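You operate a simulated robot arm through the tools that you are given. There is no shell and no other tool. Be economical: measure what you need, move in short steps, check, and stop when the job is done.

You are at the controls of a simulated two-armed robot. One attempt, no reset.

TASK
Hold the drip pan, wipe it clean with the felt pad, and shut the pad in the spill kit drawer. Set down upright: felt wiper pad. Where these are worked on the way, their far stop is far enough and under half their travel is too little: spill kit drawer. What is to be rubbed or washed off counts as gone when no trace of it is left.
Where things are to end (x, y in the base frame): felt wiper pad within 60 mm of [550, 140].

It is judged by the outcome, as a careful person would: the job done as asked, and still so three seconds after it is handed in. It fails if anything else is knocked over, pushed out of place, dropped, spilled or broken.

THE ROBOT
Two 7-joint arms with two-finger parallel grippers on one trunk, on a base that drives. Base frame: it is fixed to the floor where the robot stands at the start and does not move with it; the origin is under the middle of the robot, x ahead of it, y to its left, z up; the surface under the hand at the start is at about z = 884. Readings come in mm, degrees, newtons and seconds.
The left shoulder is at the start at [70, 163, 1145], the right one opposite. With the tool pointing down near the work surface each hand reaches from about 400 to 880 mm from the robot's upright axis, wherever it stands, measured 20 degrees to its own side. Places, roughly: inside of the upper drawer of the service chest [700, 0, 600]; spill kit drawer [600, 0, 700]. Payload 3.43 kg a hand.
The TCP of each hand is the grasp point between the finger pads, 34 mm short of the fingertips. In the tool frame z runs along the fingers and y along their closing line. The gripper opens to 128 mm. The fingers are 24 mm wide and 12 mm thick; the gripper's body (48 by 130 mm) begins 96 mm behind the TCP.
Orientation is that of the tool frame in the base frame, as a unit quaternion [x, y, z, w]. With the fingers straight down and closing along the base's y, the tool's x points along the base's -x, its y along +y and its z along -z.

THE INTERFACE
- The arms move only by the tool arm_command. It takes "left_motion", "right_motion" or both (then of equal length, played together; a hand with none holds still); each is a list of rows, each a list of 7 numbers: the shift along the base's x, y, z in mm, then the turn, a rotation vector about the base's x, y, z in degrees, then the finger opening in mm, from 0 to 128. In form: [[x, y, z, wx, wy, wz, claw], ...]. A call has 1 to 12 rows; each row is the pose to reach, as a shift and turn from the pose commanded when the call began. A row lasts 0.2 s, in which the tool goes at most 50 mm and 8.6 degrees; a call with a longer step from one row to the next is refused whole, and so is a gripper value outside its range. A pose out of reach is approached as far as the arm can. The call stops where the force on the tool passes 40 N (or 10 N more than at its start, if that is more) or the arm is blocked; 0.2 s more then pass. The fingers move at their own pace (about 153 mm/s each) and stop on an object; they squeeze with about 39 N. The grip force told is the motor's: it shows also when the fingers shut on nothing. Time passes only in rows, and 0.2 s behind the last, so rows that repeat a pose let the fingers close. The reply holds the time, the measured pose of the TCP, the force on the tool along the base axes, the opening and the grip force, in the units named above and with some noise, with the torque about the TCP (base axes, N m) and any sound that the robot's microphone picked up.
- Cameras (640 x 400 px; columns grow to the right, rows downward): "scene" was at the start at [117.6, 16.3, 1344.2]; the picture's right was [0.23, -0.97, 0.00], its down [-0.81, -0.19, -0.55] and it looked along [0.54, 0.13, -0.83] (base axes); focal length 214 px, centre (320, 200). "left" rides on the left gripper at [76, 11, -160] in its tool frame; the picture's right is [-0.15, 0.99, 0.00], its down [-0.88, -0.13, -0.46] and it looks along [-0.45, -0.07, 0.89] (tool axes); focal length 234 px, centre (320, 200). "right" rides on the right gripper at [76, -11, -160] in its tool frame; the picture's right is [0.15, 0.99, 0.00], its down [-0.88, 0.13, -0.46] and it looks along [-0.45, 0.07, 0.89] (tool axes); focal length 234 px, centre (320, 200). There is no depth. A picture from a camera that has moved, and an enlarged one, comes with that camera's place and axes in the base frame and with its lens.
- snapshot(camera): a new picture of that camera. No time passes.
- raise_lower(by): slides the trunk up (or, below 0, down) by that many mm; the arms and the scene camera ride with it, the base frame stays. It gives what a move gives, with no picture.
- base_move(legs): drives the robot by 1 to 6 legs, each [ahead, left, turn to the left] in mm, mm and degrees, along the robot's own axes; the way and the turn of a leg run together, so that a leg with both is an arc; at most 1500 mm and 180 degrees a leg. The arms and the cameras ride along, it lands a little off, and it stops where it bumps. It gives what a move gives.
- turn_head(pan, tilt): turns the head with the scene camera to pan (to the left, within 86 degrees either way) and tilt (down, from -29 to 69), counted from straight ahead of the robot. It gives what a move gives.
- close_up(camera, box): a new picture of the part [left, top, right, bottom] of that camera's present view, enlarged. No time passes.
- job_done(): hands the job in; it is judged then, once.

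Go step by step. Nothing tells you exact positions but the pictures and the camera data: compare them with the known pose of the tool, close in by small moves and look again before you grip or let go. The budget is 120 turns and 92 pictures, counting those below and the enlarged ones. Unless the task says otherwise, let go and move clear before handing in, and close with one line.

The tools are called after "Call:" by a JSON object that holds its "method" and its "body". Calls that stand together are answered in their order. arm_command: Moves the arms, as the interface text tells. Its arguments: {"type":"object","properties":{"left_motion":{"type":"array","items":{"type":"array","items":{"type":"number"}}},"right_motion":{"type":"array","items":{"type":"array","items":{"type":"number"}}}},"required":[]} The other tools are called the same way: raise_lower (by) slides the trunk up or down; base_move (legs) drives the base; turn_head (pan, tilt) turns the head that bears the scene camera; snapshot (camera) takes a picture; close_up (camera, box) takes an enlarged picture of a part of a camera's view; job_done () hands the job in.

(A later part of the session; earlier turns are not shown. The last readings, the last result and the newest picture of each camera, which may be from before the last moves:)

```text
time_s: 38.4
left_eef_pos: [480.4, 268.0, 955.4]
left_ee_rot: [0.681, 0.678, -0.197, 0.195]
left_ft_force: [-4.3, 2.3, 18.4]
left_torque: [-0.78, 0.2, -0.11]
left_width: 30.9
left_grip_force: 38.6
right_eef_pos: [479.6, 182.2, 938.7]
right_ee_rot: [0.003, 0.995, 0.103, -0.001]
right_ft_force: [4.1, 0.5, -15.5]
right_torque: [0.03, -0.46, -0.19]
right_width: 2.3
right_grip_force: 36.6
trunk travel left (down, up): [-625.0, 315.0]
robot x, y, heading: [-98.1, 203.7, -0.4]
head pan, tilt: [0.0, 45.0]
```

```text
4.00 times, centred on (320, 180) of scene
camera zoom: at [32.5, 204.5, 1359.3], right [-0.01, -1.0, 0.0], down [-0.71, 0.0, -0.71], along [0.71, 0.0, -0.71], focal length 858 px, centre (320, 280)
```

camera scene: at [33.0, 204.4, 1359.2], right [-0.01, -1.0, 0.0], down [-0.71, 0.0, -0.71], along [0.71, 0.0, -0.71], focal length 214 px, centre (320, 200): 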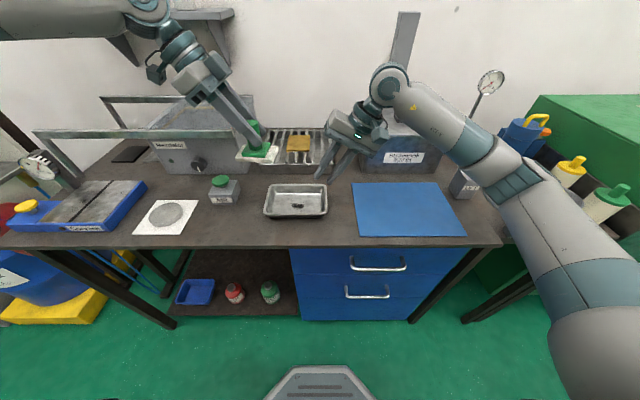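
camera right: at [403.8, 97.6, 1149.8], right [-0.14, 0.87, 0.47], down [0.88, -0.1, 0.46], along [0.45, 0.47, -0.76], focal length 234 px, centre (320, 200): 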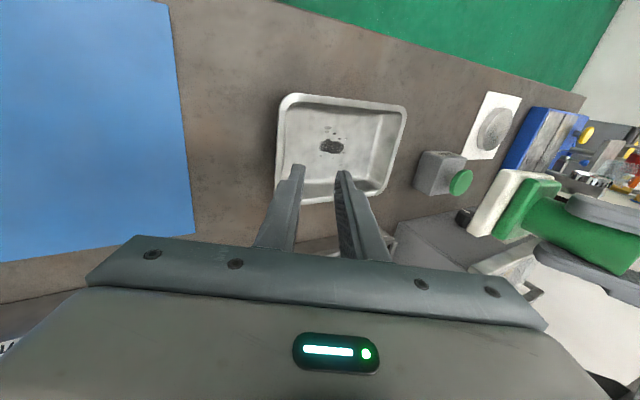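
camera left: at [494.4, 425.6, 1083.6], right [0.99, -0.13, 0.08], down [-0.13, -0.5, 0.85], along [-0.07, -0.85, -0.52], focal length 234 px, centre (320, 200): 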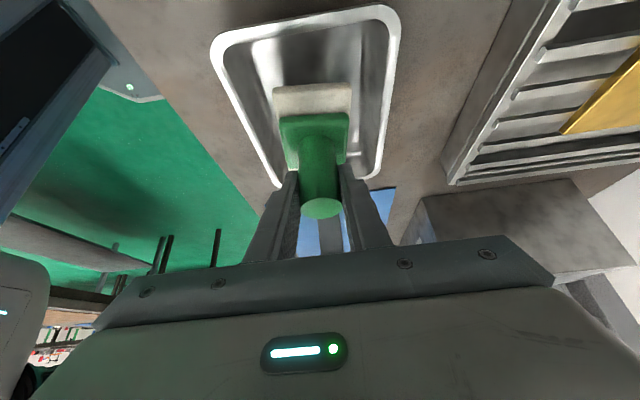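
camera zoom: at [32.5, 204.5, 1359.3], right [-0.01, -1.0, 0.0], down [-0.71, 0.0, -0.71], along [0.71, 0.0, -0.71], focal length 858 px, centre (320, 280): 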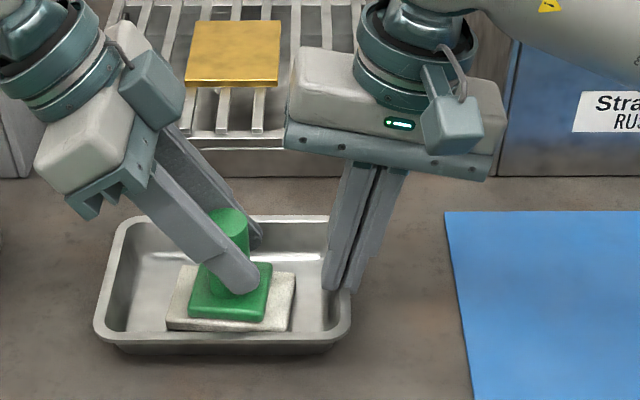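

Contact at about 18 N with the pan held level. Now the wiping strokes.

Call:
{"method": "arm_command", "body": {"left_motion": [[9, 0, 0, 0, 0, 0, 20], [0, 0, 0, 0, 0, 0, 20], [-10, 0, 0, 0, 0, 0, 20], [0, 6, 0, 0, 0, 0, 20], [9, 10, 0, 0, 0, 0, 20], [0, 10, 0, 0, 0, 0, 20], [-10, 10, 0, 0, 0, 0, 20], [-10, 0, 0, 0, 0, 0, 20], [0, -5, 0, 0, 0, 0, 20], [9, -5, 0, 0, 0, 0, 20], [0, 0, 0, 0, 0, 0, 20]]}}

Call:
{"method": "arm_command", "body": {"left_motion": [[9, 0, 0, 0, 0, 0, 20], [0, 0, 0, 0, 0, 0, 20], [-10, 0, 0, 0, 0, 0, 20], [0, 6, 0, 0, 0, 0, 20], [9, 10, 0, 0, 0, 0, 20], [0, 10, 0, 0, 0, 0, 20], [-10, 10, 0, 0, 0, 0, 20], [-10, 0, 0, 0, 0, 0, 20], [0, -5, 0, 0, 0, 0, 20], [9, -5, 0, 0, 0, 0, 20], [0, 0, 0, 0, 0, 0, 20]]}}

Call:
{"method": "arm_command", "body": {"left_motion": [[0, 5, 10, 0, 0, 0, 20], [0, 15, 35, 0, 0, 0, 20], [0, 40, 70, 0, 0, 0, 20], [0, 80, 110, 0, 0, 0, 20], [0, 100, 150, 0, 0, 0, 20], [0, 100, 150, 0, 0, 0, 20]]}}

Call:
{"method": "close_up", "body": {"camera": "scene", "box": [240, 130, 400, 230]}}

Call:
{"method": "close_up", "body": {"camera": "right", "box": [200, 60, 440, 210]}}

```text
time_s: 40.8
left_eef_pos: [480.7, 271.1, 953.9]
left_ee_rot: [0.68, 0.679, -0.196, 0.194]
left_ft_force: [5.9, -3.1, 15.3]
left_torque: [-0.84, -0.2, 0.27]
left_width: 31.0
left_grip_force: 39.4
right_eef_pos: [479.3, 183.8, 938.6]
right_ee_rot: [0.003, 0.994, 0.105, -0.001]
right_ft_force: [-3.5, 2.3, -12.4]
right_torque: [0.02, -0.19, -0.07]
right_width: 1.9
right_grip_force: 36.8
trunk travel left (down, up): [-625.0, 315.0]
robot x, y, heading: [-98.0, 204.0, -0.6]
head pan, tilt: [0.0, 45.0]
```

```text
time_s: 43.1
left_eef_pos: [479.6, 270.7, 954.7]
left_ee_rot: [0.682, 0.677, -0.196, 0.195]
left_ft_force: [3.8, -3.0, 14.3]
left_torque: [-0.03, -0.11, 0.03]
left_width: 31.1
left_grip_force: 38.7
right_eef_pos: [479.6, 182.0, 941.1]
right_ee_rot: [0.003, 0.994, 0.105, -0.001]
right_ft_force: [-1.9, 1.7, -6.9]
right_torque: [0.05, -0.3, -0.13]
right_width: 2.2
right_grip_force: 36.7
trunk travel left (down, up): [-625.0, 315.0]
robot x, y, heading: [-97.3, 206.3, -0.2]
head pan, tilt: [0.0, 45.0]
```

```text
refused: row 4 steps farther than a row can; nothing moved
```

```text
4.00 times, centred on (320, 180) of scene
camera zoom: at [31.9, 204.5, 1359.4], right [-0.01, -1.0, 0.0], down [-0.71, 0.0, -0.71], along [0.71, 0.0, -0.71], focal length 858 px, centre (320, 280)
```

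zoom: 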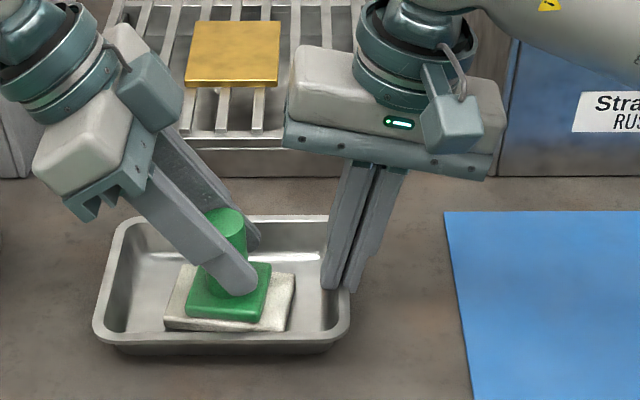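

```text
2.67 times, centred on (320, 135) of right
camera zoom: at [402.5, 138.9, 1093.8], right [-0.14, 0.97, 0.21], down [0.88, 0.03, 0.47], along [0.45, 0.25, -0.86], focal length 624 px, centre (320, 373)
```

zoom: 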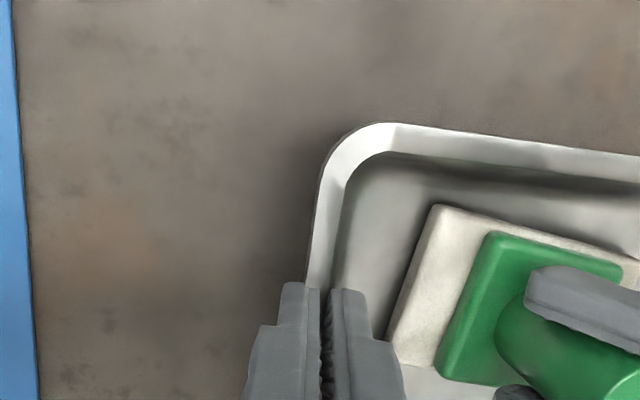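

Strokes went well; now I'll lift the pad to see the pan floor.

Call:
{"method": "arm_command", "body": {"left_motion": [[0, 4, 15, 0, 0, 0, 20], [0, 10, 45, 0, 0, 0, 20], [0, 30, 80, 0, 0, 0, 20], [0, 55, 115, 0, 0, 0, 20], [0, 80, 150, 0, 0, 0, 20], [0, 80, 150, 0, 0, 0, 20]]}}

Call:
{"method": "close_up", "body": {"camera": "scene", "box": [240, 130, 400, 230]}}

Call:
{"method": "close_up", "body": {"camera": "right", "box": [260, 60, 500, 210]}}

```text
time_s: 44.5
left_eef_pos: [480.7, 349.5, 1102.2]
left_ee_rot: [0.681, 0.678, -0.197, 0.194]
left_ft_force: [0.5, 0.4, -1.1]
left_torque: [0.0, -0.01, -0.01]
left_width: 30.9
left_grip_force: 39.2
right_eef_pos: [480.4, 181.3, 939.2]
right_ee_rot: [0.003, 0.994, 0.105, -0.001]
right_ft_force: [-1.3, -0.6, -1.5]
right_torque: [0.12, -0.05, 0.08]
right_width: 2.3
right_grip_force: 37.1
trunk travel left (down, up): [-625.0, 315.0]
robot x, y, heading: [-98.6, 206.3, -0.4]
head pan, tilt: [0.0, 45.0]
```

```text
4.00 times, centred on (320, 180) of scene
camera zoom: at [33.4, 204.1, 1359.2], right [-0.01, -1.0, 0.0], down [-0.71, 0.0, -0.71], along [0.71, 0.0, -0.71], focal length 858 px, centre (320, 280)
```

zoom: 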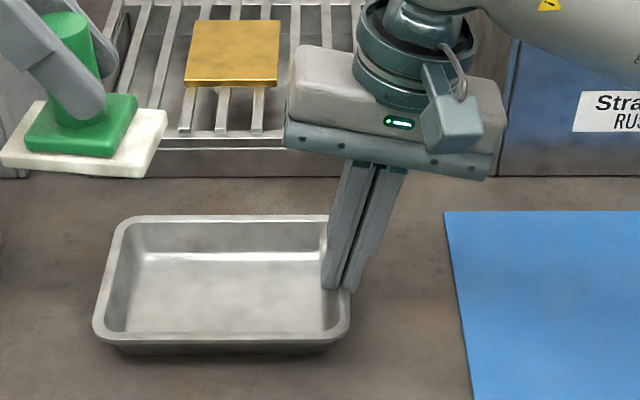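

```text
2.67 times, centred on (380, 135) of right
camera zoom: at [403.8, 138.6, 1093.1], right [-0.14, 0.97, 0.21], down [0.88, 0.03, 0.47], along [0.45, 0.25, -0.86], focal length 624 px, centre (160, 373)
```

zoom: 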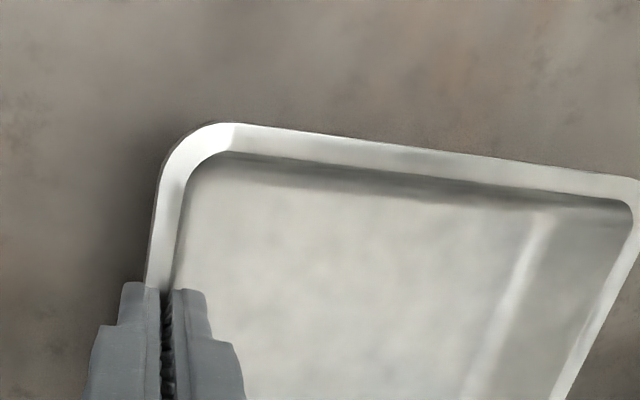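

The pan is clean with no trace left. I'll release it (easing down 1 mm first) and raise the right hand clear.

Call:
{"method": "arm_command", "body": {"right_motion": [[0, 0, -1, 0, 0, 0, 2], [0, 0, -1, 0, 0, 0, 12], [0, 0, -1, 0, 0, 0, 26], [0, 0, -1, 0, 0, 0, 30], [0, 0, 30, 0, 0, 0, 30], [0, 0, 75, 0, 0, 0, 30], [0, -30, 110, 0, 0, 0, 30], [0, -70, 120, 0, 0, 0, 30], [0, -115, 120, 0, 0, 0, 30], [0, -160, 120, 0, 0, 0, 30], [0, -160, 120, 0, 0, 0, 30]]}}

Call:
{"method": "snapshot", "body": {"camera": "scene"}}

```text
time_s: 47.0
left_eef_pos: [481.6, 350.0, 1101.0]
left_ee_rot: [0.681, 0.678, -0.197, 0.194]
left_ft_force: [0.6, 0.5, -0.8]
left_torque: [-0.02, -0.01, 0.03]
left_width: 31.1
left_grip_force: 38.6
right_eef_pos: [481.3, 24.3, 1059.9]
right_ee_rot: [0.003, 0.994, 0.105, -0.001]
right_ft_force: [-0.1, 1.0, -0.7]
right_torque: [-0.01, 0.01, -0.03]
right_width: 30.1
right_grip_force: 0.2
trunk travel left (down, up): [-625.0, 315.0]
robot x, y, heading: [-100.1, 206.8, -0.1]
head pan, tilt: [0.0, 45.0]
```

```text
57 pictures are left
camera scene: at [33.3, 205.7, 1359.2], right [-0.01, -1.0, 0.0], down [-0.71, 0.0, -0.71], along [0.71, -0.01, -0.71], focal length 214 px, centre (320, 200)
```

scene: 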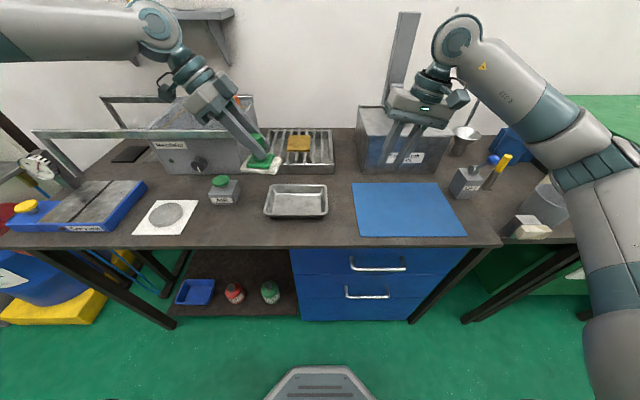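

The pan is back in place and free. Now I'll back away from the bench and study the drawers.

Call:
{"method": "base_move", "body": {"legs": [[-270, 0, 0]]}}

Call:
{"method": "snapshot", "body": {"camera": "scene"}}

Call:
{"method": "close_up", "body": {"camera": "scene", "box": [260, 150, 480, 288]}}

```text
time_s: 48.9
left_eef_pos: [209.2, 349.3, 1102.7]
left_ee_rot: [0.683, 0.677, -0.196, 0.193]
left_ft_force: [-0.7, 0.0, -1.0]
left_torque: [-0.02, -0.03, 0.0]
left_width: 30.9
left_grip_force: 39.2
right_eef_pos: [210.1, 23.8, 1059.9]
right_ee_rot: [0.006, 0.994, 0.105, -0.001]
right_ft_force: [0.1, -0.1, 0.0]
right_torque: [-0.01, -0.02, 0.03]
right_width: 30.1
right_grip_force: 0.0
trunk travel left (down, up): [-625.0, 315.0]
robot x, y, heading: [-368.0, 207.5, -0.5]
head pan, tilt: [0.0, 45.0]
```

```text
56 pictures are left
camera scene: at [-237.5, 206.0, 1359.2], right [-0.01, -1.0, 0.0], down [-0.71, 0.01, -0.71], along [0.71, -0.01, -0.71], focal length 214 px, centre (320, 200)
```

scene: 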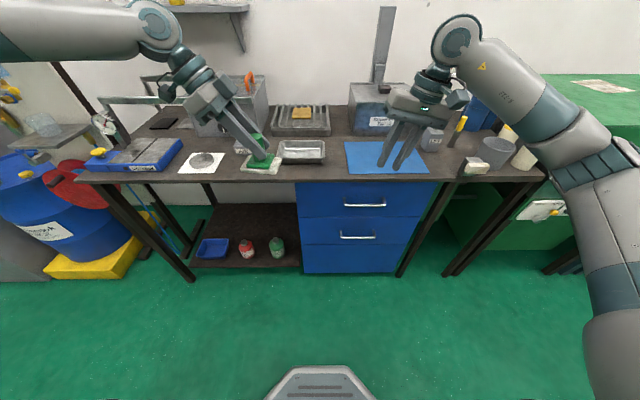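

```text
2.90 times, centred on (370, 219) of scene
camera zoom: at [-237.5, 206.0, 1359.2], right [-0.01, -1.0, 0.0], down [-0.71, 0.01, -0.71], along [0.71, -0.01, -0.71], focal length 622 px, centre (175, 145)
```

zoom: 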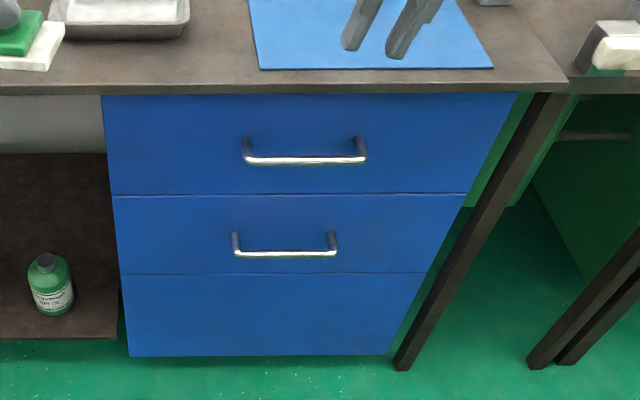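

There are two blue drawers; combining sightlines, the upper handle bar is near (365, 15, 720), which fits the spill kit drawer, and the lower one is near z 500. I'll lower the trunk and bring the right hand upright, then turn it.

Call:
{"method": "raise_lower", "body": {"by": -250}}

Call:
{"method": "arm_command", "body": {"right_motion": [[0, -20, 0, -6, 0, 0, 60], [0, -40, 0, -12, 0, 0, 60], [0, -40, 0, -12, 0, 0, 60]]}}

Call:
{"method": "arm_command", "body": {"right_motion": [[0, 0, 0, 0, 0, 8.2, 60], [0, 0, 0, 0, 0, 16.4, 60], [0, 0, 0, 0, 0, 24.6, 60], [0, 0, 0, 0, 0, 32.8, 60], [0, 0, 0, 0, 0, 41, 60], [0, 0, 0, 0, 0, 49.2, 60], [0, 0, 0, 0, 0, 57.4, 60], [0, 0, 0, 0, 0, 65.6, 60], [0, 0, 0, 0, 0, 73.8, 60], [0, 0, 0, 0, 0, 82, 60], [0, 0, 0, 0, 0, 90, 60], [0, 0, 0, 0, 0, 90, 60]]}}

Call:
{"method": "arm_command", "body": {"right_motion": [[0, 0, 0, 0, -8, 0, 60], [0, 0, 0, 0, -16, 0, 60], [0, 0, 0, 0, -24, 0, 60], [0, 0, 0, 0, -32, 0, 60], [0, 0, 0, 0, -40, 0, 60], [0, 0, 0, 0, -48, 0, 60], [0, 0, 0, 0, -56, 0, 60], [0, 0, 0, 0, -64, 0, 60], [0, 0, 0, 0, -70, 0, 60], [0, 0, 0, 0, -70, 0, 60]]}}

Call:
{"method": "snapshot", "body": {"camera": "scene"}}

Call:
{"method": "snapshot", "body": {"camera": "right"}}

```text
time_s: 51.4
left_eef_pos: [209.8, 350.7, 852.2]
left_ee_rot: [0.682, 0.678, -0.197, 0.193]
left_ft_force: [0.1, 0.0, -1.6]
left_torque: [0.05, 0.01, 0.01]
left_width: 31.0
left_grip_force: 39.0
right_eef_pos: [209.4, 22.5, 810.5]
right_ee_rot: [0.005, 0.995, 0.105, 0.0]
right_ft_force: [0.4, 0.8, 1.3]
right_torque: [0.01, 0.01, -0.01]
right_width: 29.7
right_grip_force: 0.2
trunk travel left (down, up): [-375.0, 565.0]
robot x, y, heading: [-367.3, 207.1, -0.5]
head pan, tilt: [0.0, 45.0]
```

```text
time_s: 52.2
left_eef_pos: [210.3, 348.9, 851.6]
left_ee_rot: [0.683, 0.677, -0.197, 0.193]
left_ft_force: [0.1, 0.0, -1.5]
left_torque: [0.05, 0.01, 0.01]
left_width: 30.9
left_grip_force: 39.3
right_eef_pos: [209.6, -16.8, 809.6]
right_ee_rot: [0.006, 1.0, 0.001, 0.0]
right_ft_force: [0.3, -0.8, -0.7]
right_torque: [-0.03, -0.01, -0.01]
right_width: 60.0
right_grip_force: 0.1
trunk travel left (down, up): [-375.0, 565.0]
robot x, y, heading: [-367.2, 210.1, -0.6]
head pan, tilt: [0.0, 45.0]
```

```text
time_s: 54.8
left_eef_pos: [210.3, 349.3, 851.3]
left_ee_rot: [0.683, 0.677, -0.197, 0.193]
left_ft_force: [-0.3, 0.4, -1.2]
left_torque: [0.01, -0.03, 0.0]
left_width: 30.8
left_grip_force: 39.1
right_eef_pos: [73.3, 66.1, 811.0]
right_ee_rot: [-0.703, 0.711, 0.0, 0.0]
right_ft_force: [0.1, 0.0, 0.2]
right_torque: [0.02, -0.01, 0.01]
right_width: 60.3
right_grip_force: 0.1
right hand out of reach, approached as far as the arm can: row 8, 9, 10, 11, 12
trunk travel left (down, up): [-375.0, 565.0]
robot x, y, heading: [-363.8, 207.8, -0.6]
head pan, tilt: [0.0, 45.0]
```

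```text
time_s: 57.0
left_eef_pos: [210.2, 349.5, 851.5]
left_ee_rot: [0.682, 0.677, -0.197, 0.193]
left_ft_force: [0.0, -0.2, -1.7]
left_torque: [0.03, -0.01, 0.0]
left_width: 31.1
left_grip_force: 38.9
right_eef_pos: [175.5, 147.6, 809.4]
right_ee_rot: [-0.576, 0.582, -0.404, 0.408]
right_ft_force: [-0.2, 0.1, -0.4]
right_torque: [-0.03, 0.0, 0.02]
right_width: 60.1
right_grip_force: 0.0
right hand out of reach, approached as far as the arm can: row 4, 5, 6, 7, 8, 9, 10
trunk travel left (down, up): [-375.0, 565.0]
robot x, y, heading: [-365.5, 205.6, -0.3]
head pan, tilt: [0.0, 45.0]
```

```text
54 pictures are left
camera scene: at [-237.6, 205.3, 1109.2], right [-0.01, -1.0, 0.0], down [-0.71, 0.01, -0.71], along [0.71, -0.01, -0.71], focal length 214 px, centre (320, 200)
```

scene: 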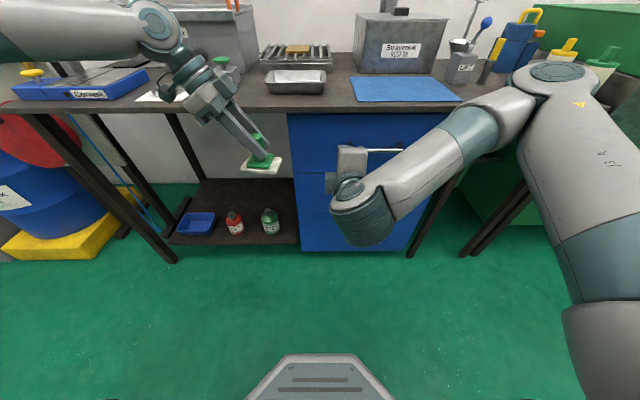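

```text
53 pictures are left
camera right: at [27.7, 72.9, 874.2], right [-0.34, -0.14, -0.93], down [-0.47, 0.88, 0.04], along [0.81, 0.45, -0.36], focal length 234 px, centre (320, 200)
```

right: 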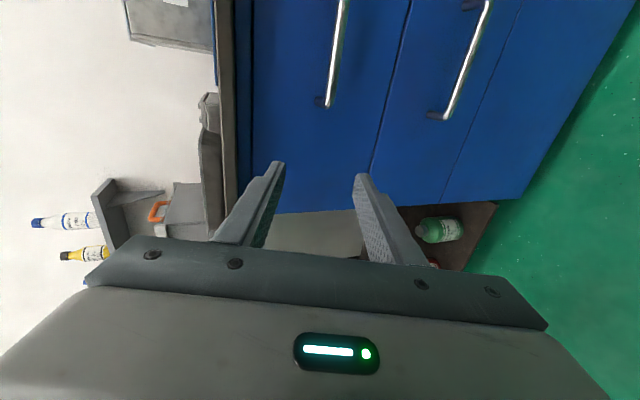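

The hand got the forward-pointing pose but drifted inward to (175, 148). I'll try moving it in front of the upper handle from here.

Call:
{"method": "arm_command", "body": {"right_motion": [[0, -30, -20, 0, 0, 0, 60], [0, -60, -40, 0, 0, 0, 60], [20, -90, -60, 0, 0, 0, 60], [50, -110, -75, 0, 0, 0, 60], [85, -130, -85, 0, 0, 0, 60], [85, -130, -85, 0, 0, 0, 60]]}}

Call:
{"method": "snapshot", "body": {"camera": "right"}}

```text
time_s: 58.4
left_eef_pos: [210.4, 350.0, 853.2]
left_ee_rot: [0.682, 0.677, -0.197, 0.193]
left_ft_force: [0.3, 0.0, -2.6]
left_torque: [0.0, 0.01, 0.0]
left_width: 31.1
left_grip_force: 39.4
right_eef_pos: [259.6, 38.6, 740.2]
right_ee_rot: [-0.576, 0.588, -0.404, 0.398]
right_ft_force: [-0.4, -0.5, 0.6]
right_torque: [0.02, 0.0, 0.01]
right_width: 59.9
right_grip_force: 0.1
right hand out of reach, approached as far as the arm can: row 1, 2, 3, 4, 5, 6
trunk travel left (down, up): [-375.0, 565.0]
robot x, y, heading: [-369.2, 208.7, -0.3]
head pan, tilt: [0.0, 45.0]
```

```text
52 pictures are left
camera right: at [111.8, -34.3, 807.5], right [-0.35, -0.14, -0.92], down [-0.46, 0.89, 0.04], along [0.82, 0.44, -0.38], focal length 234 px, centre (320, 200)
```

right: 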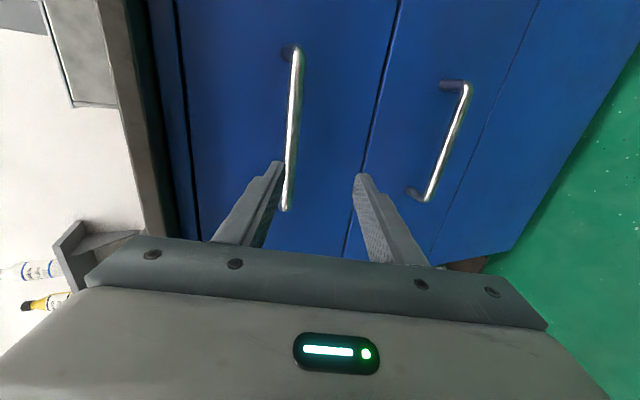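

From two views the bar is at about x 352, z 741, y −58…103. I'll move ahead so the bar comes between the fingers.

Call:
{"method": "arm_command", "body": {"right_motion": [[25, -5, 2, 0, 0, 0, 60], [45, -10, 4, 0, 0, 0, 60], [60, -10, 4, 0, 0, 0, 60], [60, -10, 4, 0, 0, 0, 60]]}}

Call:
{"method": "snapshot", "body": {"camera": "right"}}

Call:
{"method": "snapshot", "body": {"camera": "scene"}}

```text
time_s: 59.4
left_eef_pos: [209.5, 348.7, 852.2]
left_ee_rot: [0.682, 0.677, -0.197, 0.193]
left_ft_force: [0.2, -0.6, -2.3]
left_torque: [0.0, -0.01, 0.0]
left_width: 30.9
left_grip_force: 38.9
right_eef_pos: [319.1, 36.5, 752.1]
right_ee_rot: [-0.576, 0.585, -0.404, 0.403]
right_ft_force: [0.0, 0.0, 0.8]
right_torque: [-0.01, 0.0, 0.03]
right_width: 60.0
right_grip_force: 0.1
right hand out of reach, approached as far as the arm can: row 1, 2, 3, 4
trunk travel left (down, up): [-375.0, 565.0]
robot x, y, heading: [-367.7, 206.3, -0.3]
head pan, tilt: [0.0, 45.0]
```

```text
51 pictures are left
camera right: at [171.1, -37.8, 817.7], right [-0.35, -0.14, -0.93], down [-0.46, 0.89, 0.04], along [0.82, 0.45, -0.37], focal length 234 px, centre (320, 200)
```

right: 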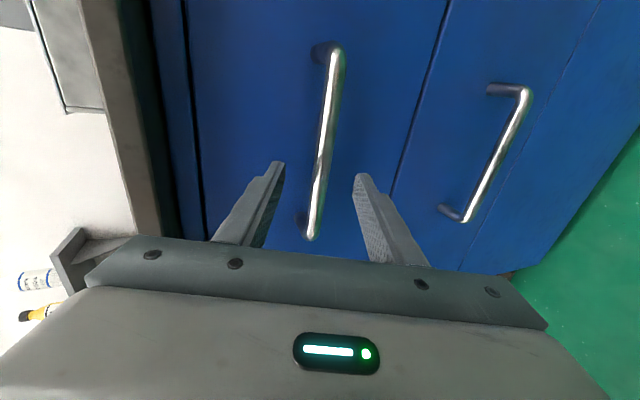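

```text
50 pictures are left
camera scene: at [-237.8, 206.0, 1109.3], right [-0.01, -1.0, 0.0], down [-0.71, 0.01, -0.71], along [0.71, -0.01, -0.71], focal length 214 px, centre (320, 200)
```

scene: 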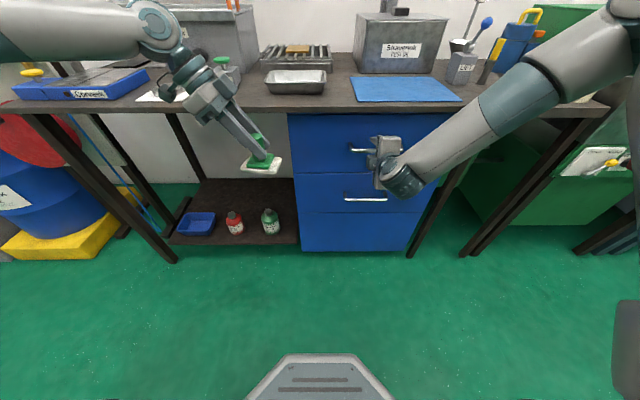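

The bar lies on the tool axis between the fingers. I'll advance about 28 mm along the axis and close.

Call:
{"method": "arm_command", "body": {"right_motion": [[10, 0, -4, 0, 0, 0, 60], [20, 0, -7, 0, 0, 0, 60], [28, 0, -10, 0, 0, 0, 60], [28, 0, -10, 0, 0, 0, 60]]}}

Call:
{"method": "snapshot", "body": {"camera": "right"}}

```text
time_s: 60.4
left_eef_pos: [205.4, 349.1, 854.9]
left_ee_rot: [0.683, 0.676, -0.196, 0.195]
left_ft_force: [-0.3, -0.3, -1.6]
left_torque: [-0.02, 0.0, -0.01]
left_width: 31.2
left_grip_force: 38.9
right_eef_pos: [345.2, 39.9, 747.0]
right_ee_rot: [-0.576, 0.585, -0.403, 0.404]
right_ft_force: [-35.7, -4.5, 7.9]
right_torque: [0.09, -1.33, 0.01]
right_width: 57.5
right_grip_force: 0.1
right hand out of reach, approached as far as the arm can: row 2, 3, 4
trunk travel left (down, up): [-375.0, 565.0]
robot x, y, heading: [-366.9, 210.8, -0.3]
head pan, tilt: [0.0, 45.0]
```

```text
49 pictures are left
camera right: at [196.2, -34.6, 813.3], right [-0.34, -0.14, -0.93], down [-0.46, 0.88, 0.04], along [0.82, 0.45, -0.37], focal length 234 px, centre (320, 200)
```

right: 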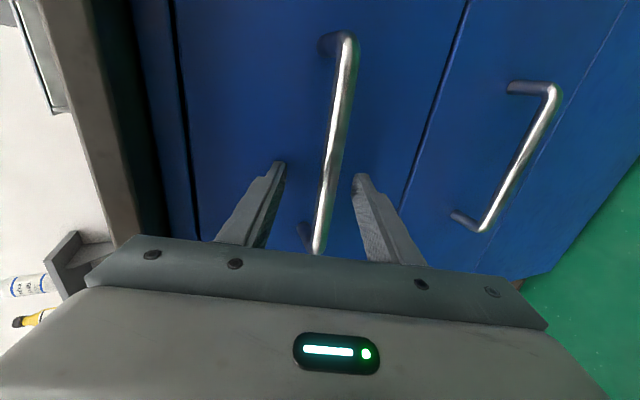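

The tips touched the drawer front, so the bar is well within the fingers. I'll back off 6 mm and close on the bar.

Call:
{"method": "arm_command", "body": {"right_motion": [[-6, 0, -1, 0, 0, 0, 60], [-6, 0, -1, 0, 0, 0, 30], [-6, 0, -1, 0, 0, 0, 4], [-6, 0, -1, 0, 0, 0, 4], [-6, 0, -1, 0, 0, 0, 4]]}}

Call:
{"method": "snapshot", "body": {"camera": "right"}}

```text
time_s: 61.6
left_eef_pos: [210.7, 349.5, 850.5]
left_ee_rot: [0.682, 0.678, -0.198, 0.193]
left_ft_force: [0.4, -0.2, -1.7]
left_torque: [-0.04, -0.01, -0.03]
left_width: 30.7
left_grip_force: 39.5
right_eef_pos: [342.9, 43.9, 742.5]
right_ee_rot: [-0.579, 0.585, -0.402, 0.402]
right_ft_force: [2.6, 5.9, -13.9]
right_torque: [-1.01, 0.0, 0.23]
right_width: 14.8
right_grip_force: 45.0
trunk travel left (down, up): [-375.0, 565.0]
robot x, y, heading: [-367.2, 208.7, -0.4]
head pan, tilt: [0.0, 45.0]
```

```text
48 pictures are left
camera right: at [195.8, -32.0, 809.1], right [-0.35, -0.14, -0.93], down [-0.47, 0.88, 0.04], along [0.81, 0.45, -0.37], focal length 234 px, centre (320, 200)
```

right: 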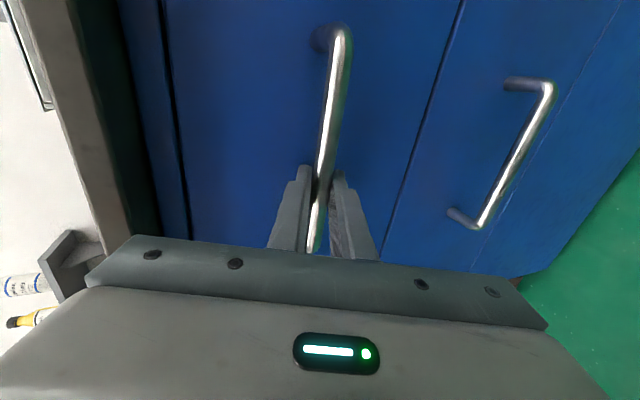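

The handle is gripped (14.8 mm bar). I'll pull the drawer by driving the base straight back in stages.

Call:
{"method": "base_move", "body": {"legs": [[-120, 0, 0]]}}

Call:
{"method": "snapshot", "body": {"camera": "scene"}}

```text
time_s: 62.9
left_eef_pos: [90.6, 349.8, 849.9]
left_ee_rot: [0.683, 0.676, -0.198, 0.192]
left_ft_force: [-0.4, -0.6, -0.7]
left_torque: [0.0, -0.01, 0.01]
left_width: 31.3
left_grip_force: 38.8
right_eef_pos: [224.2, 43.2, 742.7]
right_ee_rot: [-0.577, 0.586, -0.402, 0.402]
right_ft_force: [2.0, 7.2, -23.1]
right_torque: [-0.73, 0.08, 0.86]
right_width: 14.6
right_grip_force: 44.6
trunk travel left (down, up): [-375.0, 565.0]
robot x, y, heading: [-489.5, 209.8, -0.7]
head pan, tilt: [0.0, 45.0]
```

```text
47 pictures are left
camera scene: at [-355.9, 207.5, 1108.9], right [-0.01, -1.0, 0.0], down [-0.71, 0.01, -0.71], along [0.71, -0.01, -0.71], focal length 214 px, centre (320, 200)
```

scene: 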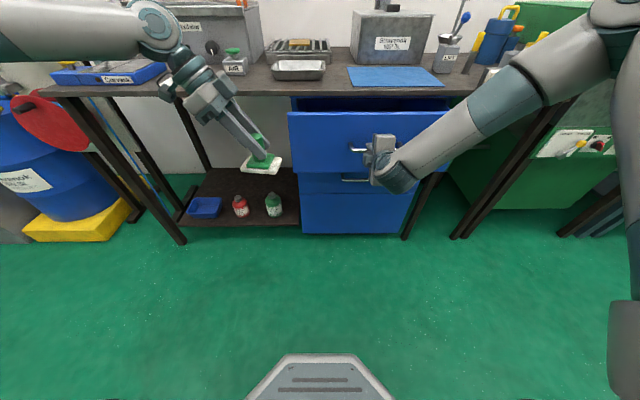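

The drawer is coming out smoothly with the hand. I'll pull farther.

Call:
{"method": "base_move", "body": {"legs": [[-120, 0, 0]]}}

Call:
{"method": "snapshot", "body": {"camera": "scene"}}

```text
time_s: 64.1
left_eef_pos: [-30.2, 351.3, 850.8]
left_ee_rot: [0.682, 0.677, -0.196, 0.193]
left_ft_force: [0.2, 0.3, -0.6]
left_torque: [0.03, -0.05, 0.01]
left_width: 31.0
left_grip_force: 39.3
right_eef_pos: [102.2, 42.0, 742.4]
right_ee_rot: [-0.577, 0.587, -0.402, 0.402]
right_ft_force: [1.6, -6.2, -11.6]
right_torque: [-1.01, 0.03, 0.48]
right_width: 14.6
right_grip_force: 45.1
trunk travel left (down, up): [-375.0, 565.0]
robot x, y, heading: [-609.9, 210.0, -0.5]
head pan, tilt: [0.0, 45.0]
```

```text
46 pictures are left
camera scene: at [-476.9, 207.7, 1109.1], right [-0.01, -1.0, 0.0], down [-0.71, 0.01, -0.71], along [0.71, -0.01, -0.71], focal length 214 px, centre (320, 200)
```

scene: 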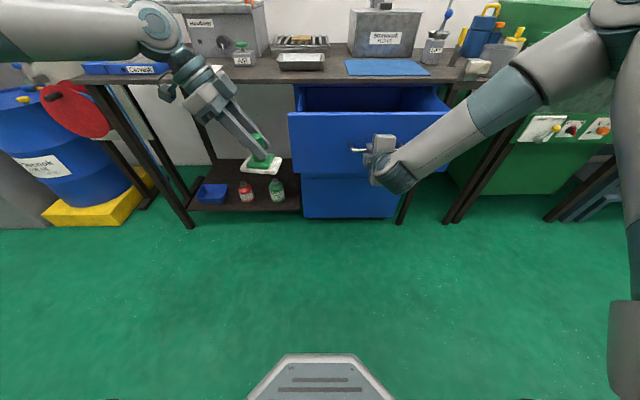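

It is open about 241 mm. I'll pull a bit more for clearance from the bench edge.

Call:
{"method": "base_move", "body": {"legs": [[-60, 0, 0]]}}

Call:
{"method": "turn_head", "body": {"pan": -15, "tilt": 35}}

Call:
{"method": "snapshot", "body": {"camera": "scene"}}

```text
time_s: 65.1
left_eef_pos: [-90.7, 351.7, 851.7]
left_ee_rot: [0.682, 0.677, -0.196, 0.193]
left_ft_force: [-0.8, 0.3, -1.5]
left_torque: [0.0, -0.03, 0.02]
left_width: 30.8
left_grip_force: 38.6
right_eef_pos: [40.9, 42.4, 743.2]
right_ee_rot: [-0.577, 0.586, -0.402, 0.402]
right_ft_force: [1.1, -5.5, -5.0]
right_torque: [-1.11, -0.02, 0.16]
right_width: 14.8
right_grip_force: 45.1
trunk travel left (down, up): [-375.0, 565.0]
robot x, y, heading: [-666.1, 209.8, -0.6]
head pan, tilt: [0.0, 45.0]
```

```text
time_s: 65.9
left_eef_pos: [-91.8, 352.5, 852.5]
left_ee_rot: [0.683, 0.676, -0.197, 0.193]
left_ft_force: [1.3, 0.6, -1.8]
left_torque: [-0.02, -0.02, 0.02]
left_width: 31.1
left_grip_force: 39.1
right_eef_pos: [40.8, 42.3, 742.3]
right_ee_rot: [-0.577, 0.586, -0.403, 0.401]
right_ft_force: [-0.6, -3.1, -0.8]
right_torque: [-0.89, 0.01, 0.8]
right_width: 14.7
right_grip_force: 44.6
trunk travel left (down, up): [-375.0, 565.0]
robot x, y, heading: [-667.3, 212.4, -0.7]
head pan, tilt: [-15.0, 35.0]
```

```text
45 pictures are left
camera scene: at [-535.1, 186.1, 1124.0], right [-0.27, -0.96, 0.0], down [-0.55, 0.15, -0.82], along [0.79, -0.22, -0.57], focal length 214 px, centre (320, 200)
```

scene: 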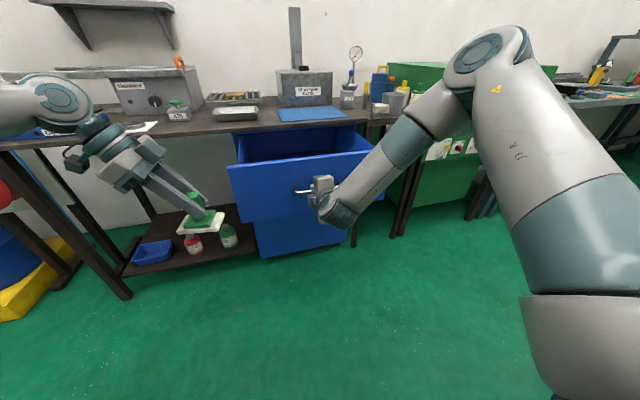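

The drawer is open about 300 mm, its front at about x 86. I'll release the handle, back off, and look into the drawer.

Call:
{"method": "arm_command", "body": {"right_motion": [[0, 0, 0, 0, 0, 0, 30], [0, 0, 0, 0, 0, 0, 60], [0, 0, 0, 0, 0, 0, 60]]}}

Call:
{"method": "base_move", "body": {"legs": [[-120, 0, 0]]}}

Call:
{"method": "arm_command", "body": {"right_motion": [[0, -10, 20, 0, 8, 0, 60], [0, -20, 40, 0, 16, 0, 60], [0, -30, 60, 0, 24, 0, 60], [0, -40, 80, 0, 32, 0, 60], [0, -50, 110, 0, 40, 0, 60], [0, -60, 140, 0, 48, 0, 60], [0, -80, 170, 0, 56, 0, 60], [0, -100, 200, 0, 64, 0, 60], [0, -120, 230, 0, 70, 0, 60], [0, -150, 260, 0, 70, 0, 60], [0, -180, 260, 0, 70, 0, 60], [0, -210, 260, 0, 70, 0, 60]]}}

Call:
{"method": "snapshot", "body": {"camera": "scene"}}

```text
time_s: 66.7
left_eef_pos: [-90.2, 352.7, 852.8]
left_ee_rot: [0.683, 0.677, -0.196, 0.193]
left_ft_force: [1.0, -0.4, -1.2]
left_torque: [-0.02, 0.0, -0.05]
left_width: 31.0
left_grip_force: 38.6
right_eef_pos: [41.7, 44.5, 742.7]
right_ee_rot: [-0.577, 0.586, -0.403, 0.401]
right_ft_force: [-1.8, -0.7, -2.1]
right_torque: [-0.02, 0.02, 0.02]
right_width: 58.9
right_grip_force: 0.0
trunk travel left (down, up): [-375.0, 565.0]
robot x, y, heading: [-665.0, 209.6, -0.8]
head pan, tilt: [-15.0, 35.0]
```

```text
time_s: 67.9
left_eef_pos: [-211.5, 353.3, 853.3]
left_ee_rot: [0.683, 0.677, -0.196, 0.193]
left_ft_force: [-1.0, 0.4, -0.9]
left_torque: [0.01, -0.01, 0.03]
left_width: 31.1
left_grip_force: 38.8
right_eef_pos: [-80.3, 43.5, 744.6]
right_ee_rot: [-0.577, 0.586, -0.403, 0.402]
right_ft_force: [0.7, 0.6, 1.0]
right_torque: [0.02, 0.01, -0.04]
right_width: 59.9
right_grip_force: 0.0
trunk travel left (down, up): [-375.0, 565.0]
robot x, y, heading: [-788.5, 214.0, -0.5]
head pan, tilt: [-15.0, 35.0]
```

```text
time_s: 70.5
left_eef_pos: [-211.1, 353.4, 851.1]
left_ee_rot: [0.683, 0.677, -0.197, 0.193]
left_ft_force: [-0.2, 0.3, -0.7]
left_torque: [-0.01, 0.0, -0.02]
left_width: 31.2
left_grip_force: 38.6
right_eef_pos: [-358.0, 73.4, 906.1]
right_ee_rot: [-0.702, 0.712, 0.001, -0.007]
right_ft_force: [0.7, 0.7, 1.6]
right_torque: [0.01, -0.01, 0.04]
right_width: 60.0
right_grip_force: 0.0
right hand out of reach, approached as far as the arm can: row 4, 5, 6, 7, 8, 9, 10, 11, 12
trunk travel left (down, up): [-375.0, 565.0]
robot x, y, heading: [-789.9, 211.2, -0.5]
head pan, tilt: [-15.0, 35.0]
```

```text
44 pictures are left
camera scene: at [-654.9, 186.9, 1123.9], right [-0.27, -0.96, 0.0], down [-0.55, 0.15, -0.82], along [0.79, -0.22, -0.57], focal length 214 px, centre (320, 200)
```

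scene: 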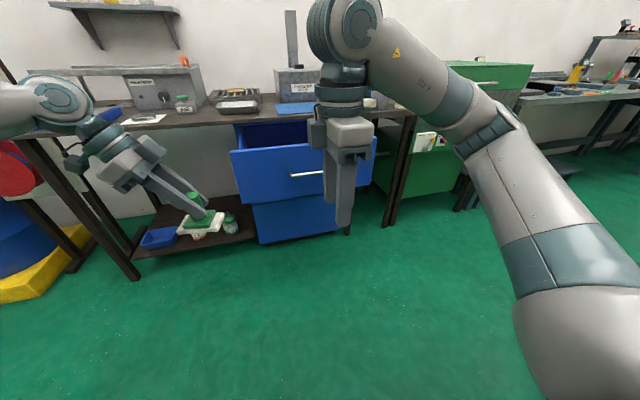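

The right hand is tucked near the body. I'll swing it outward and up, raise the trunk 100 mm for clearance over the drawer front, then drive to put the left hand by the drawer.

Call:
{"method": "arm_command", "body": {"right_motion": [[10, -15, 10, 0, 0, -8.2, 60], [20, -30, 20, 0, 0, -16.4, 60], [30, -45, 30, 0, 0, -24.6, 60], [40, -60, 40, 0, 0, -32.8, 60], [40, -80, 50, 0, 0, -41, 60], [40, -100, 60, 0, 0, -49.2, 60], [40, -120, 70, 0, 0, -57.4, 60], [40, -140, 80, 0, 0, -65.6, 60], [40, -160, 90, 0, 0, -73.8, 60], [40, -180, 100, 0, 0, -82, 60], [40, -200, 110, 0, 0, -90, 60], [40, -230, 120, 0, 0, -90, 60]]}}

Call:
{"method": "raise_lower", "body": {"by": 100}}

Call:
{"method": "base_move", "body": {"legs": [[0, -310, 0.5]]}}

Call:
{"method": "turn_head", "body": {"pan": 8, "tilt": 35}}

Call:
{"method": "snapshot", "body": {"camera": "scene"}}

```text
time_s: 73.1
left_eef_pos: [-211.2, 352.0, 852.8]
left_ee_rot: [0.683, 0.676, -0.197, 0.194]
left_ft_force: [-0.1, 0.0, -1.0]
left_torque: [-0.01, 0.02, 0.01]
left_width: 31.2
left_grip_force: 38.8
right_eef_pos: [-325.6, -152.8, 1022.7]
right_ee_rot: [0.005, 1.0, 0.006, -0.004]
right_ft_force: [0.0, 0.5, 0.0]
right_torque: [0.01, 0.02, -0.01]
right_width: 59.9
right_grip_force: 0.1
trunk travel left (down, up): [-375.0, 565.0]
robot x, y, heading: [-790.3, 212.2, -0.7]
head pan, tilt: [-15.0, 35.0]
```

```text
time_s: 74.4
left_eef_pos: [-211.6, 353.3, 951.6]
left_ee_rot: [0.683, 0.677, -0.197, 0.193]
left_ft_force: [-0.5, 0.4, -1.8]
left_torque: [0.01, 0.01, 0.02]
left_width: 31.0
left_grip_force: 38.9
right_eef_pos: [-325.0, -152.9, 1121.9]
right_ee_rot: [0.005, 1.0, 0.006, -0.005]
right_ft_force: [0.6, 0.3, 0.4]
right_torque: [-0.03, 0.02, 0.0]
right_width: 59.9
right_grip_force: 0.1
trunk travel left (down, up): [-475.0, 465.0]
robot x, y, heading: [-791.1, 215.7, -0.8]
head pan, tilt: [-15.0, 35.0]
```

```text
time_s: 75.6
left_eef_pos: [-212.4, 278.6, 953.6]
left_ee_rot: [0.684, 0.676, -0.196, 0.193]
left_ft_force: [-0.2, -0.8, -1.1]
left_torque: [0.02, 0.0, -0.01]
left_width: 30.8
left_grip_force: 39.0
right_eef_pos: [-326.5, -228.0, 1122.0]
right_ee_rot: [0.005, 1.0, 0.008, -0.006]
right_ft_force: [-0.2, -0.9, -0.4]
right_torque: [0.01, 0.0, -0.02]
right_width: 60.1
right_grip_force: 0.1
trunk travel left (down, up): [-475.0, 465.0]
robot x, y, heading: [-790.0, 139.6, -0.5]
head pan, tilt: [-15.0, 35.0]
stopped in leg 1: the robot was blocked; the commanded pose is now the measured one
```

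```text
time_s: 76.5
left_eef_pos: [-211.6, 281.4, 952.2]
left_ee_rot: [0.683, 0.676, -0.196, 0.193]
left_ft_force: [-0.1, -0.3, -1.8]
left_torque: [0.05, -0.05, 0.01]
left_width: 30.9
left_grip_force: 39.3
right_eef_pos: [-326.6, -223.4, 1121.7]
right_ee_rot: [0.005, 1.0, 0.008, -0.005]
right_ft_force: [-0.1, -0.2, -0.5]
right_torque: [0.01, -0.02, 0.02]
right_width: 59.9
right_grip_force: 0.0
trunk travel left (down, up): [-475.0, 465.0]
robot x, y, heading: [-792.4, 141.1, -0.5]
head pan, tilt: [8.0, 35.0]
```

```text
43 pictures are left
camera scene: at [-653.5, 151.0, 1224.1], right [0.13, -0.99, 0.0], down [-0.57, -0.07, -0.82], along [0.81, 0.11, -0.57], focal length 214 px, centre (320, 200)
```

scene: 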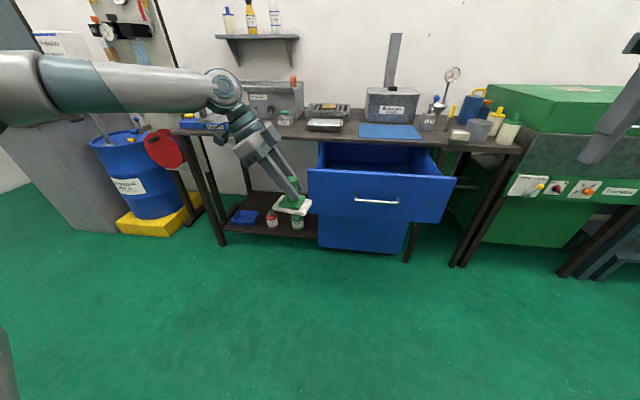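

Something blocked the drive to the right after 75 mm. I'll look to the right to see what it was.

Call:
{"method": "turn_head", "body": {"pan": -80, "tilt": 40}}

Call:
{"method": "snapshot", "body": {"camera": "scene"}}

```text
time_s: 78.1
left_eef_pos: [-213.2, 281.7, 952.9]
left_ee_rot: [0.683, 0.676, -0.196, 0.193]
left_ft_force: [-0.5, 0.2, -1.5]
left_torque: [0.0, -0.01, -0.02]
left_width: 31.0
left_grip_force: 39.0
right_eef_pos: [-325.3, -224.1, 1121.6]
right_ee_rot: [0.004, 1.0, 0.007, -0.006]
right_ft_force: [-0.1, 1.2, 0.6]
right_torque: [0.02, -0.01, 0.04]
right_width: 60.0
right_grip_force: 0.1
trunk travel left (down, up): [-475.0, 465.0]
robot x, y, heading: [-791.0, 138.6, -0.6]
head pan, tilt: [-80.0, 40.0]
```

```text
42 pictures are left
camera scene: at [-726.7, 56.2, 1216.5], right [-0.99, -0.17, 0.0], down [-0.11, 0.63, -0.77], along [0.13, -0.76, -0.64], focal length 214 px, centre (320, 200)
```

scene: 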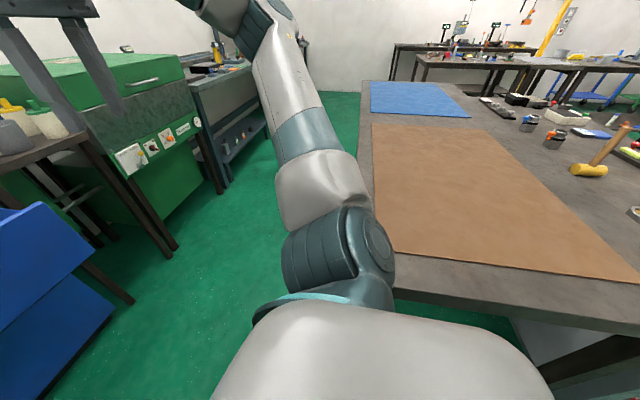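

There's another workbench behind on the right. I'll drive forward first and then right, clear of it.

Call:
{"method": "base_move", "body": {"legs": [[330, 0, 0.5], [0, -240, 0]]}}

Call:
{"method": "turn_head", "body": {"pan": 20, "tilt": 45}}

Call:
{"method": "snapshot", "body": {"camera": "scene"}}

```text
time_s: 81.7
left_eef_pos: [122.9, 48.9, 953.1]
left_ee_rot: [0.679, 0.681, -0.194, 0.194]
left_ft_force: [-0.4, -0.1, -1.2]
left_torque: [0.01, 0.02, 0.02]
left_width: 30.7
left_grip_force: 39.0
right_eef_pos: [15.6, -457.4, 1121.6]
right_ee_rot: [-0.002, 1.0, 0.007, -0.006]
right_ft_force: [0.4, 0.2, 0.0]
right_torque: [0.04, 0.02, 0.02]
right_width: 59.9
right_grip_force: 0.0
trunk travel left (down, up): [-475.0, 465.0]
robot x, y, heading: [-452.6, -100.4, 0.4]
head pan, tilt: [-80.0, 40.0]
```

```text
time_s: 83.5
left_eef_pos: [121.9, 49.9, 953.0]
left_ee_rot: [0.679, 0.681, -0.195, 0.194]
left_ft_force: [-0.2, -0.2, -1.4]
left_torque: [-0.01, 0.0, -0.02]
left_width: 31.0
left_grip_force: 39.0
right_eef_pos: [16.7, -458.4, 1122.9]
right_ee_rot: [-0.001, 1.0, 0.007, -0.004]
right_ft_force: [-0.4, 0.6, -0.3]
right_torque: [0.03, 0.01, 0.02]
right_width: 60.1
right_grip_force: 0.0
trunk travel left (down, up): [-475.0, 465.0]
robot x, y, heading: [-454.2, -99.1, 0.5]
head pan, tilt: [20.0, 45.0]
```

```text
41 pictures are left
camera scene: at [-327.7, -71.5, 1209.3], right [0.35, -0.94, 0.0], down [-0.66, -0.24, -0.71], along [0.66, 0.24, -0.71], focal length 214 px, centre (320, 200)
```

scene: 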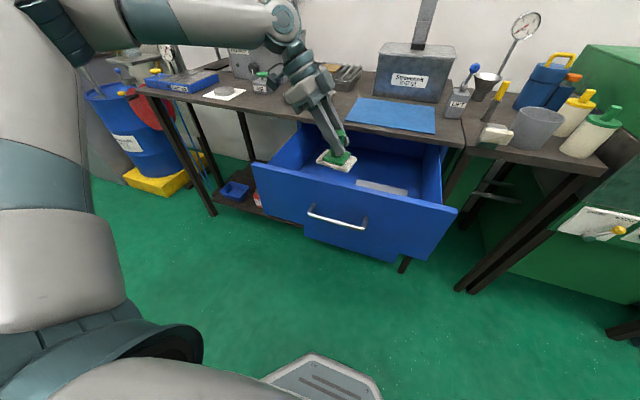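

Now I can see into the open drawer; something pale lies inside. Closer look.

Call:
{"method": "close_up", "body": {"camera": "scene", "box": [240, 110, 480, 260]}}

Call:
{"method": "snapshot", "body": {"camera": "left"}}

```text
2.67 times, centred on (360, 185) of scene
camera zoom: at [-327.7, -71.5, 1209.3], right [0.35, -0.94, 0.0], down [-0.66, -0.24, -0.71], along [0.66, 0.24, -0.71], focal length 572 px, centre (213, 240)
```

zoom: 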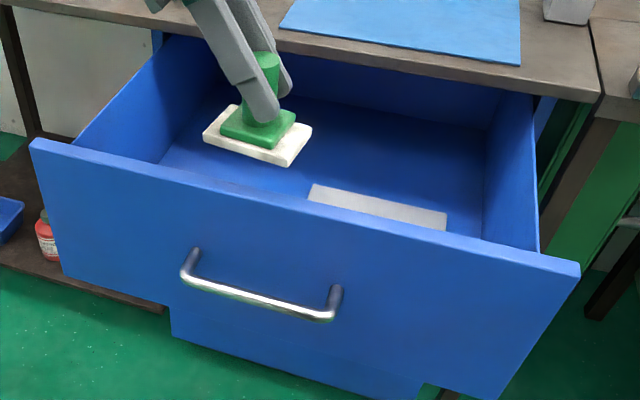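

```text
39 pictures are left
camera left: at [134.6, 198.6, 1046.1], right [0.99, -0.12, 0.08], down [-0.13, -0.51, 0.85], along [-0.06, -0.85, -0.52], focal length 234 px, centre (320, 200)
```

left: 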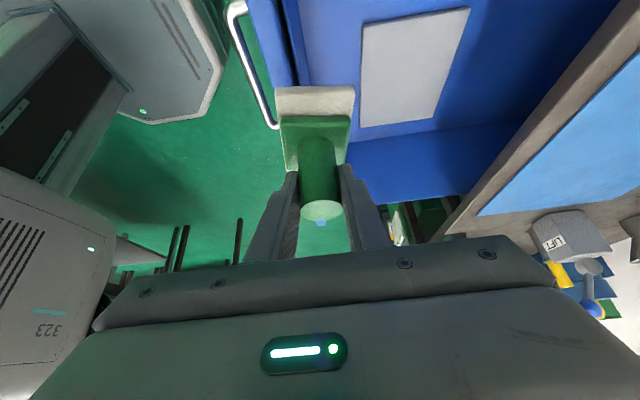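

The drawer is empty apart from a flat pale plate on its floor, well away from my spot. I'll turn the hand 45° so the leaning gripper and its camera stay inside the drawer walls, and move over (253, 125), which is 302 mm before the target.

Call:
{"method": "arm_command", "body": {"left_motion": [[20, 10, 10, 0, 0, 8, 20], [40, 20, 20, 0, 0, 16, 20], [60, 35, 20, 0, 0, 24, 20], [85, 50, 20, 0, 0, 32, 20], [110, 65, 20, 0, 0, 40, 20], [131, 75, 20, 0, 0, 45, 20], [131, 75, 20, 0, 0, 45, 20]]}}

Call:
{"method": "snapshot", "body": {"camera": "left"}}

Call:
{"method": "close_up", "body": {"camera": "scene", "box": [200, 60, 480, 235]}}

```text
time_s: 85.1
left_eef_pos: [254.5, 122.9, 974.6]
left_ee_rot: [0.367, 0.889, -0.106, 0.254]
left_ft_force: [0.2, 0.3, -0.8]
left_torque: [-0.02, 0.01, 0.0]
left_width: 31.1
left_grip_force: 39.0
right_eef_pos: [15.9, -458.3, 1122.6]
right_ee_rot: [-0.001, 1.0, 0.006, -0.005]
right_ft_force: [-1.2, -0.4, 0.0]
right_torque: [0.0, -0.01, -0.03]
right_width: 60.3
right_grip_force: 0.1
trunk travel left (down, up): [-475.0, 465.0]
robot x, y, heading: [-453.8, -97.0, 0.2]
head pan, tilt: [20.0, 45.0]
```

```text
38 pictures are left
camera left: at [157.7, 236.9, 1066.6], right [0.78, 0.61, 0.08], down [0.27, -0.45, 0.85], along [0.56, -0.65, -0.52], focal length 234 px, centre (320, 200)
```

left: 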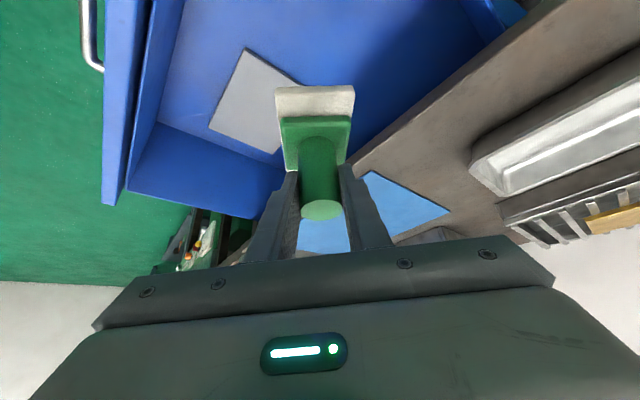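

```text
2.29 times, centred on (340, 148) of scene
camera zoom: at [-328.0, -71.3, 1209.3], right [0.35, -0.94, 0.0], down [-0.66, -0.24, -0.71], along [0.66, 0.24, -0.71], focal length 490 px, centre (274, 320)
```

zoom: 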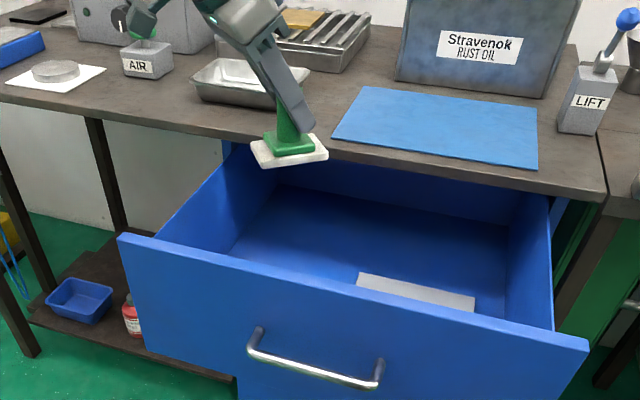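

I estimate the drawer floor at z ≈ 615, so release would be near TCP z 685. I'll check the arm's clearance above before descending.

Call:
{"method": "turn_head", "body": {"pan": 25, "tilt": 20}}

Call:
{"method": "snapshot", "body": {"camera": "scene"}}

```text
time_s: 86.0
left_eef_pos: [255.5, 123.0, 972.2]
left_ee_rot: [0.366, 0.889, -0.105, 0.253]
left_ft_force: [-0.2, 0.8, -2.2]
left_torque: [-0.03, -0.02, 0.0]
left_width: 31.1
left_grip_force: 38.9
right_eef_pos: [15.4, -457.3, 1122.5]
right_ee_rot: [-0.002, 1.0, 0.007, -0.005]
right_ft_force: [0.4, 0.3, 0.2]
right_torque: [0.0, 0.0, -0.02]
right_width: 60.0
right_grip_force: 0.0
trunk travel left (down, up): [-475.0, 465.0]
robot x, y, heading: [-449.8, -98.9, 0.2]
head pan, tilt: [25.0, 20.0]
```

```text
36 pictures are left
camera scene: at [-319.8, -59.8, 1247.8], right [0.43, -0.9, 0.0], down [-0.31, -0.15, -0.94], along [0.85, 0.4, -0.34], focal length 214 px, centre (320, 200)
```

scene: 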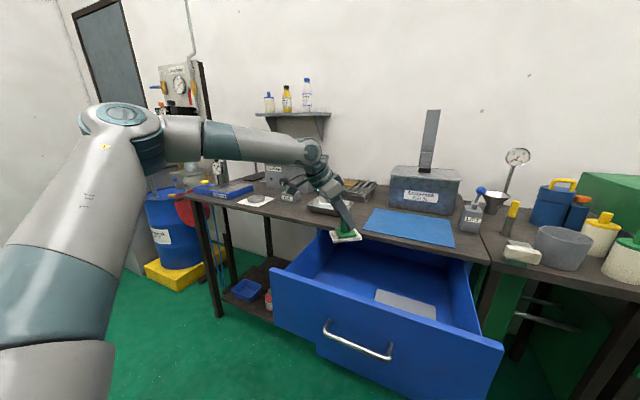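

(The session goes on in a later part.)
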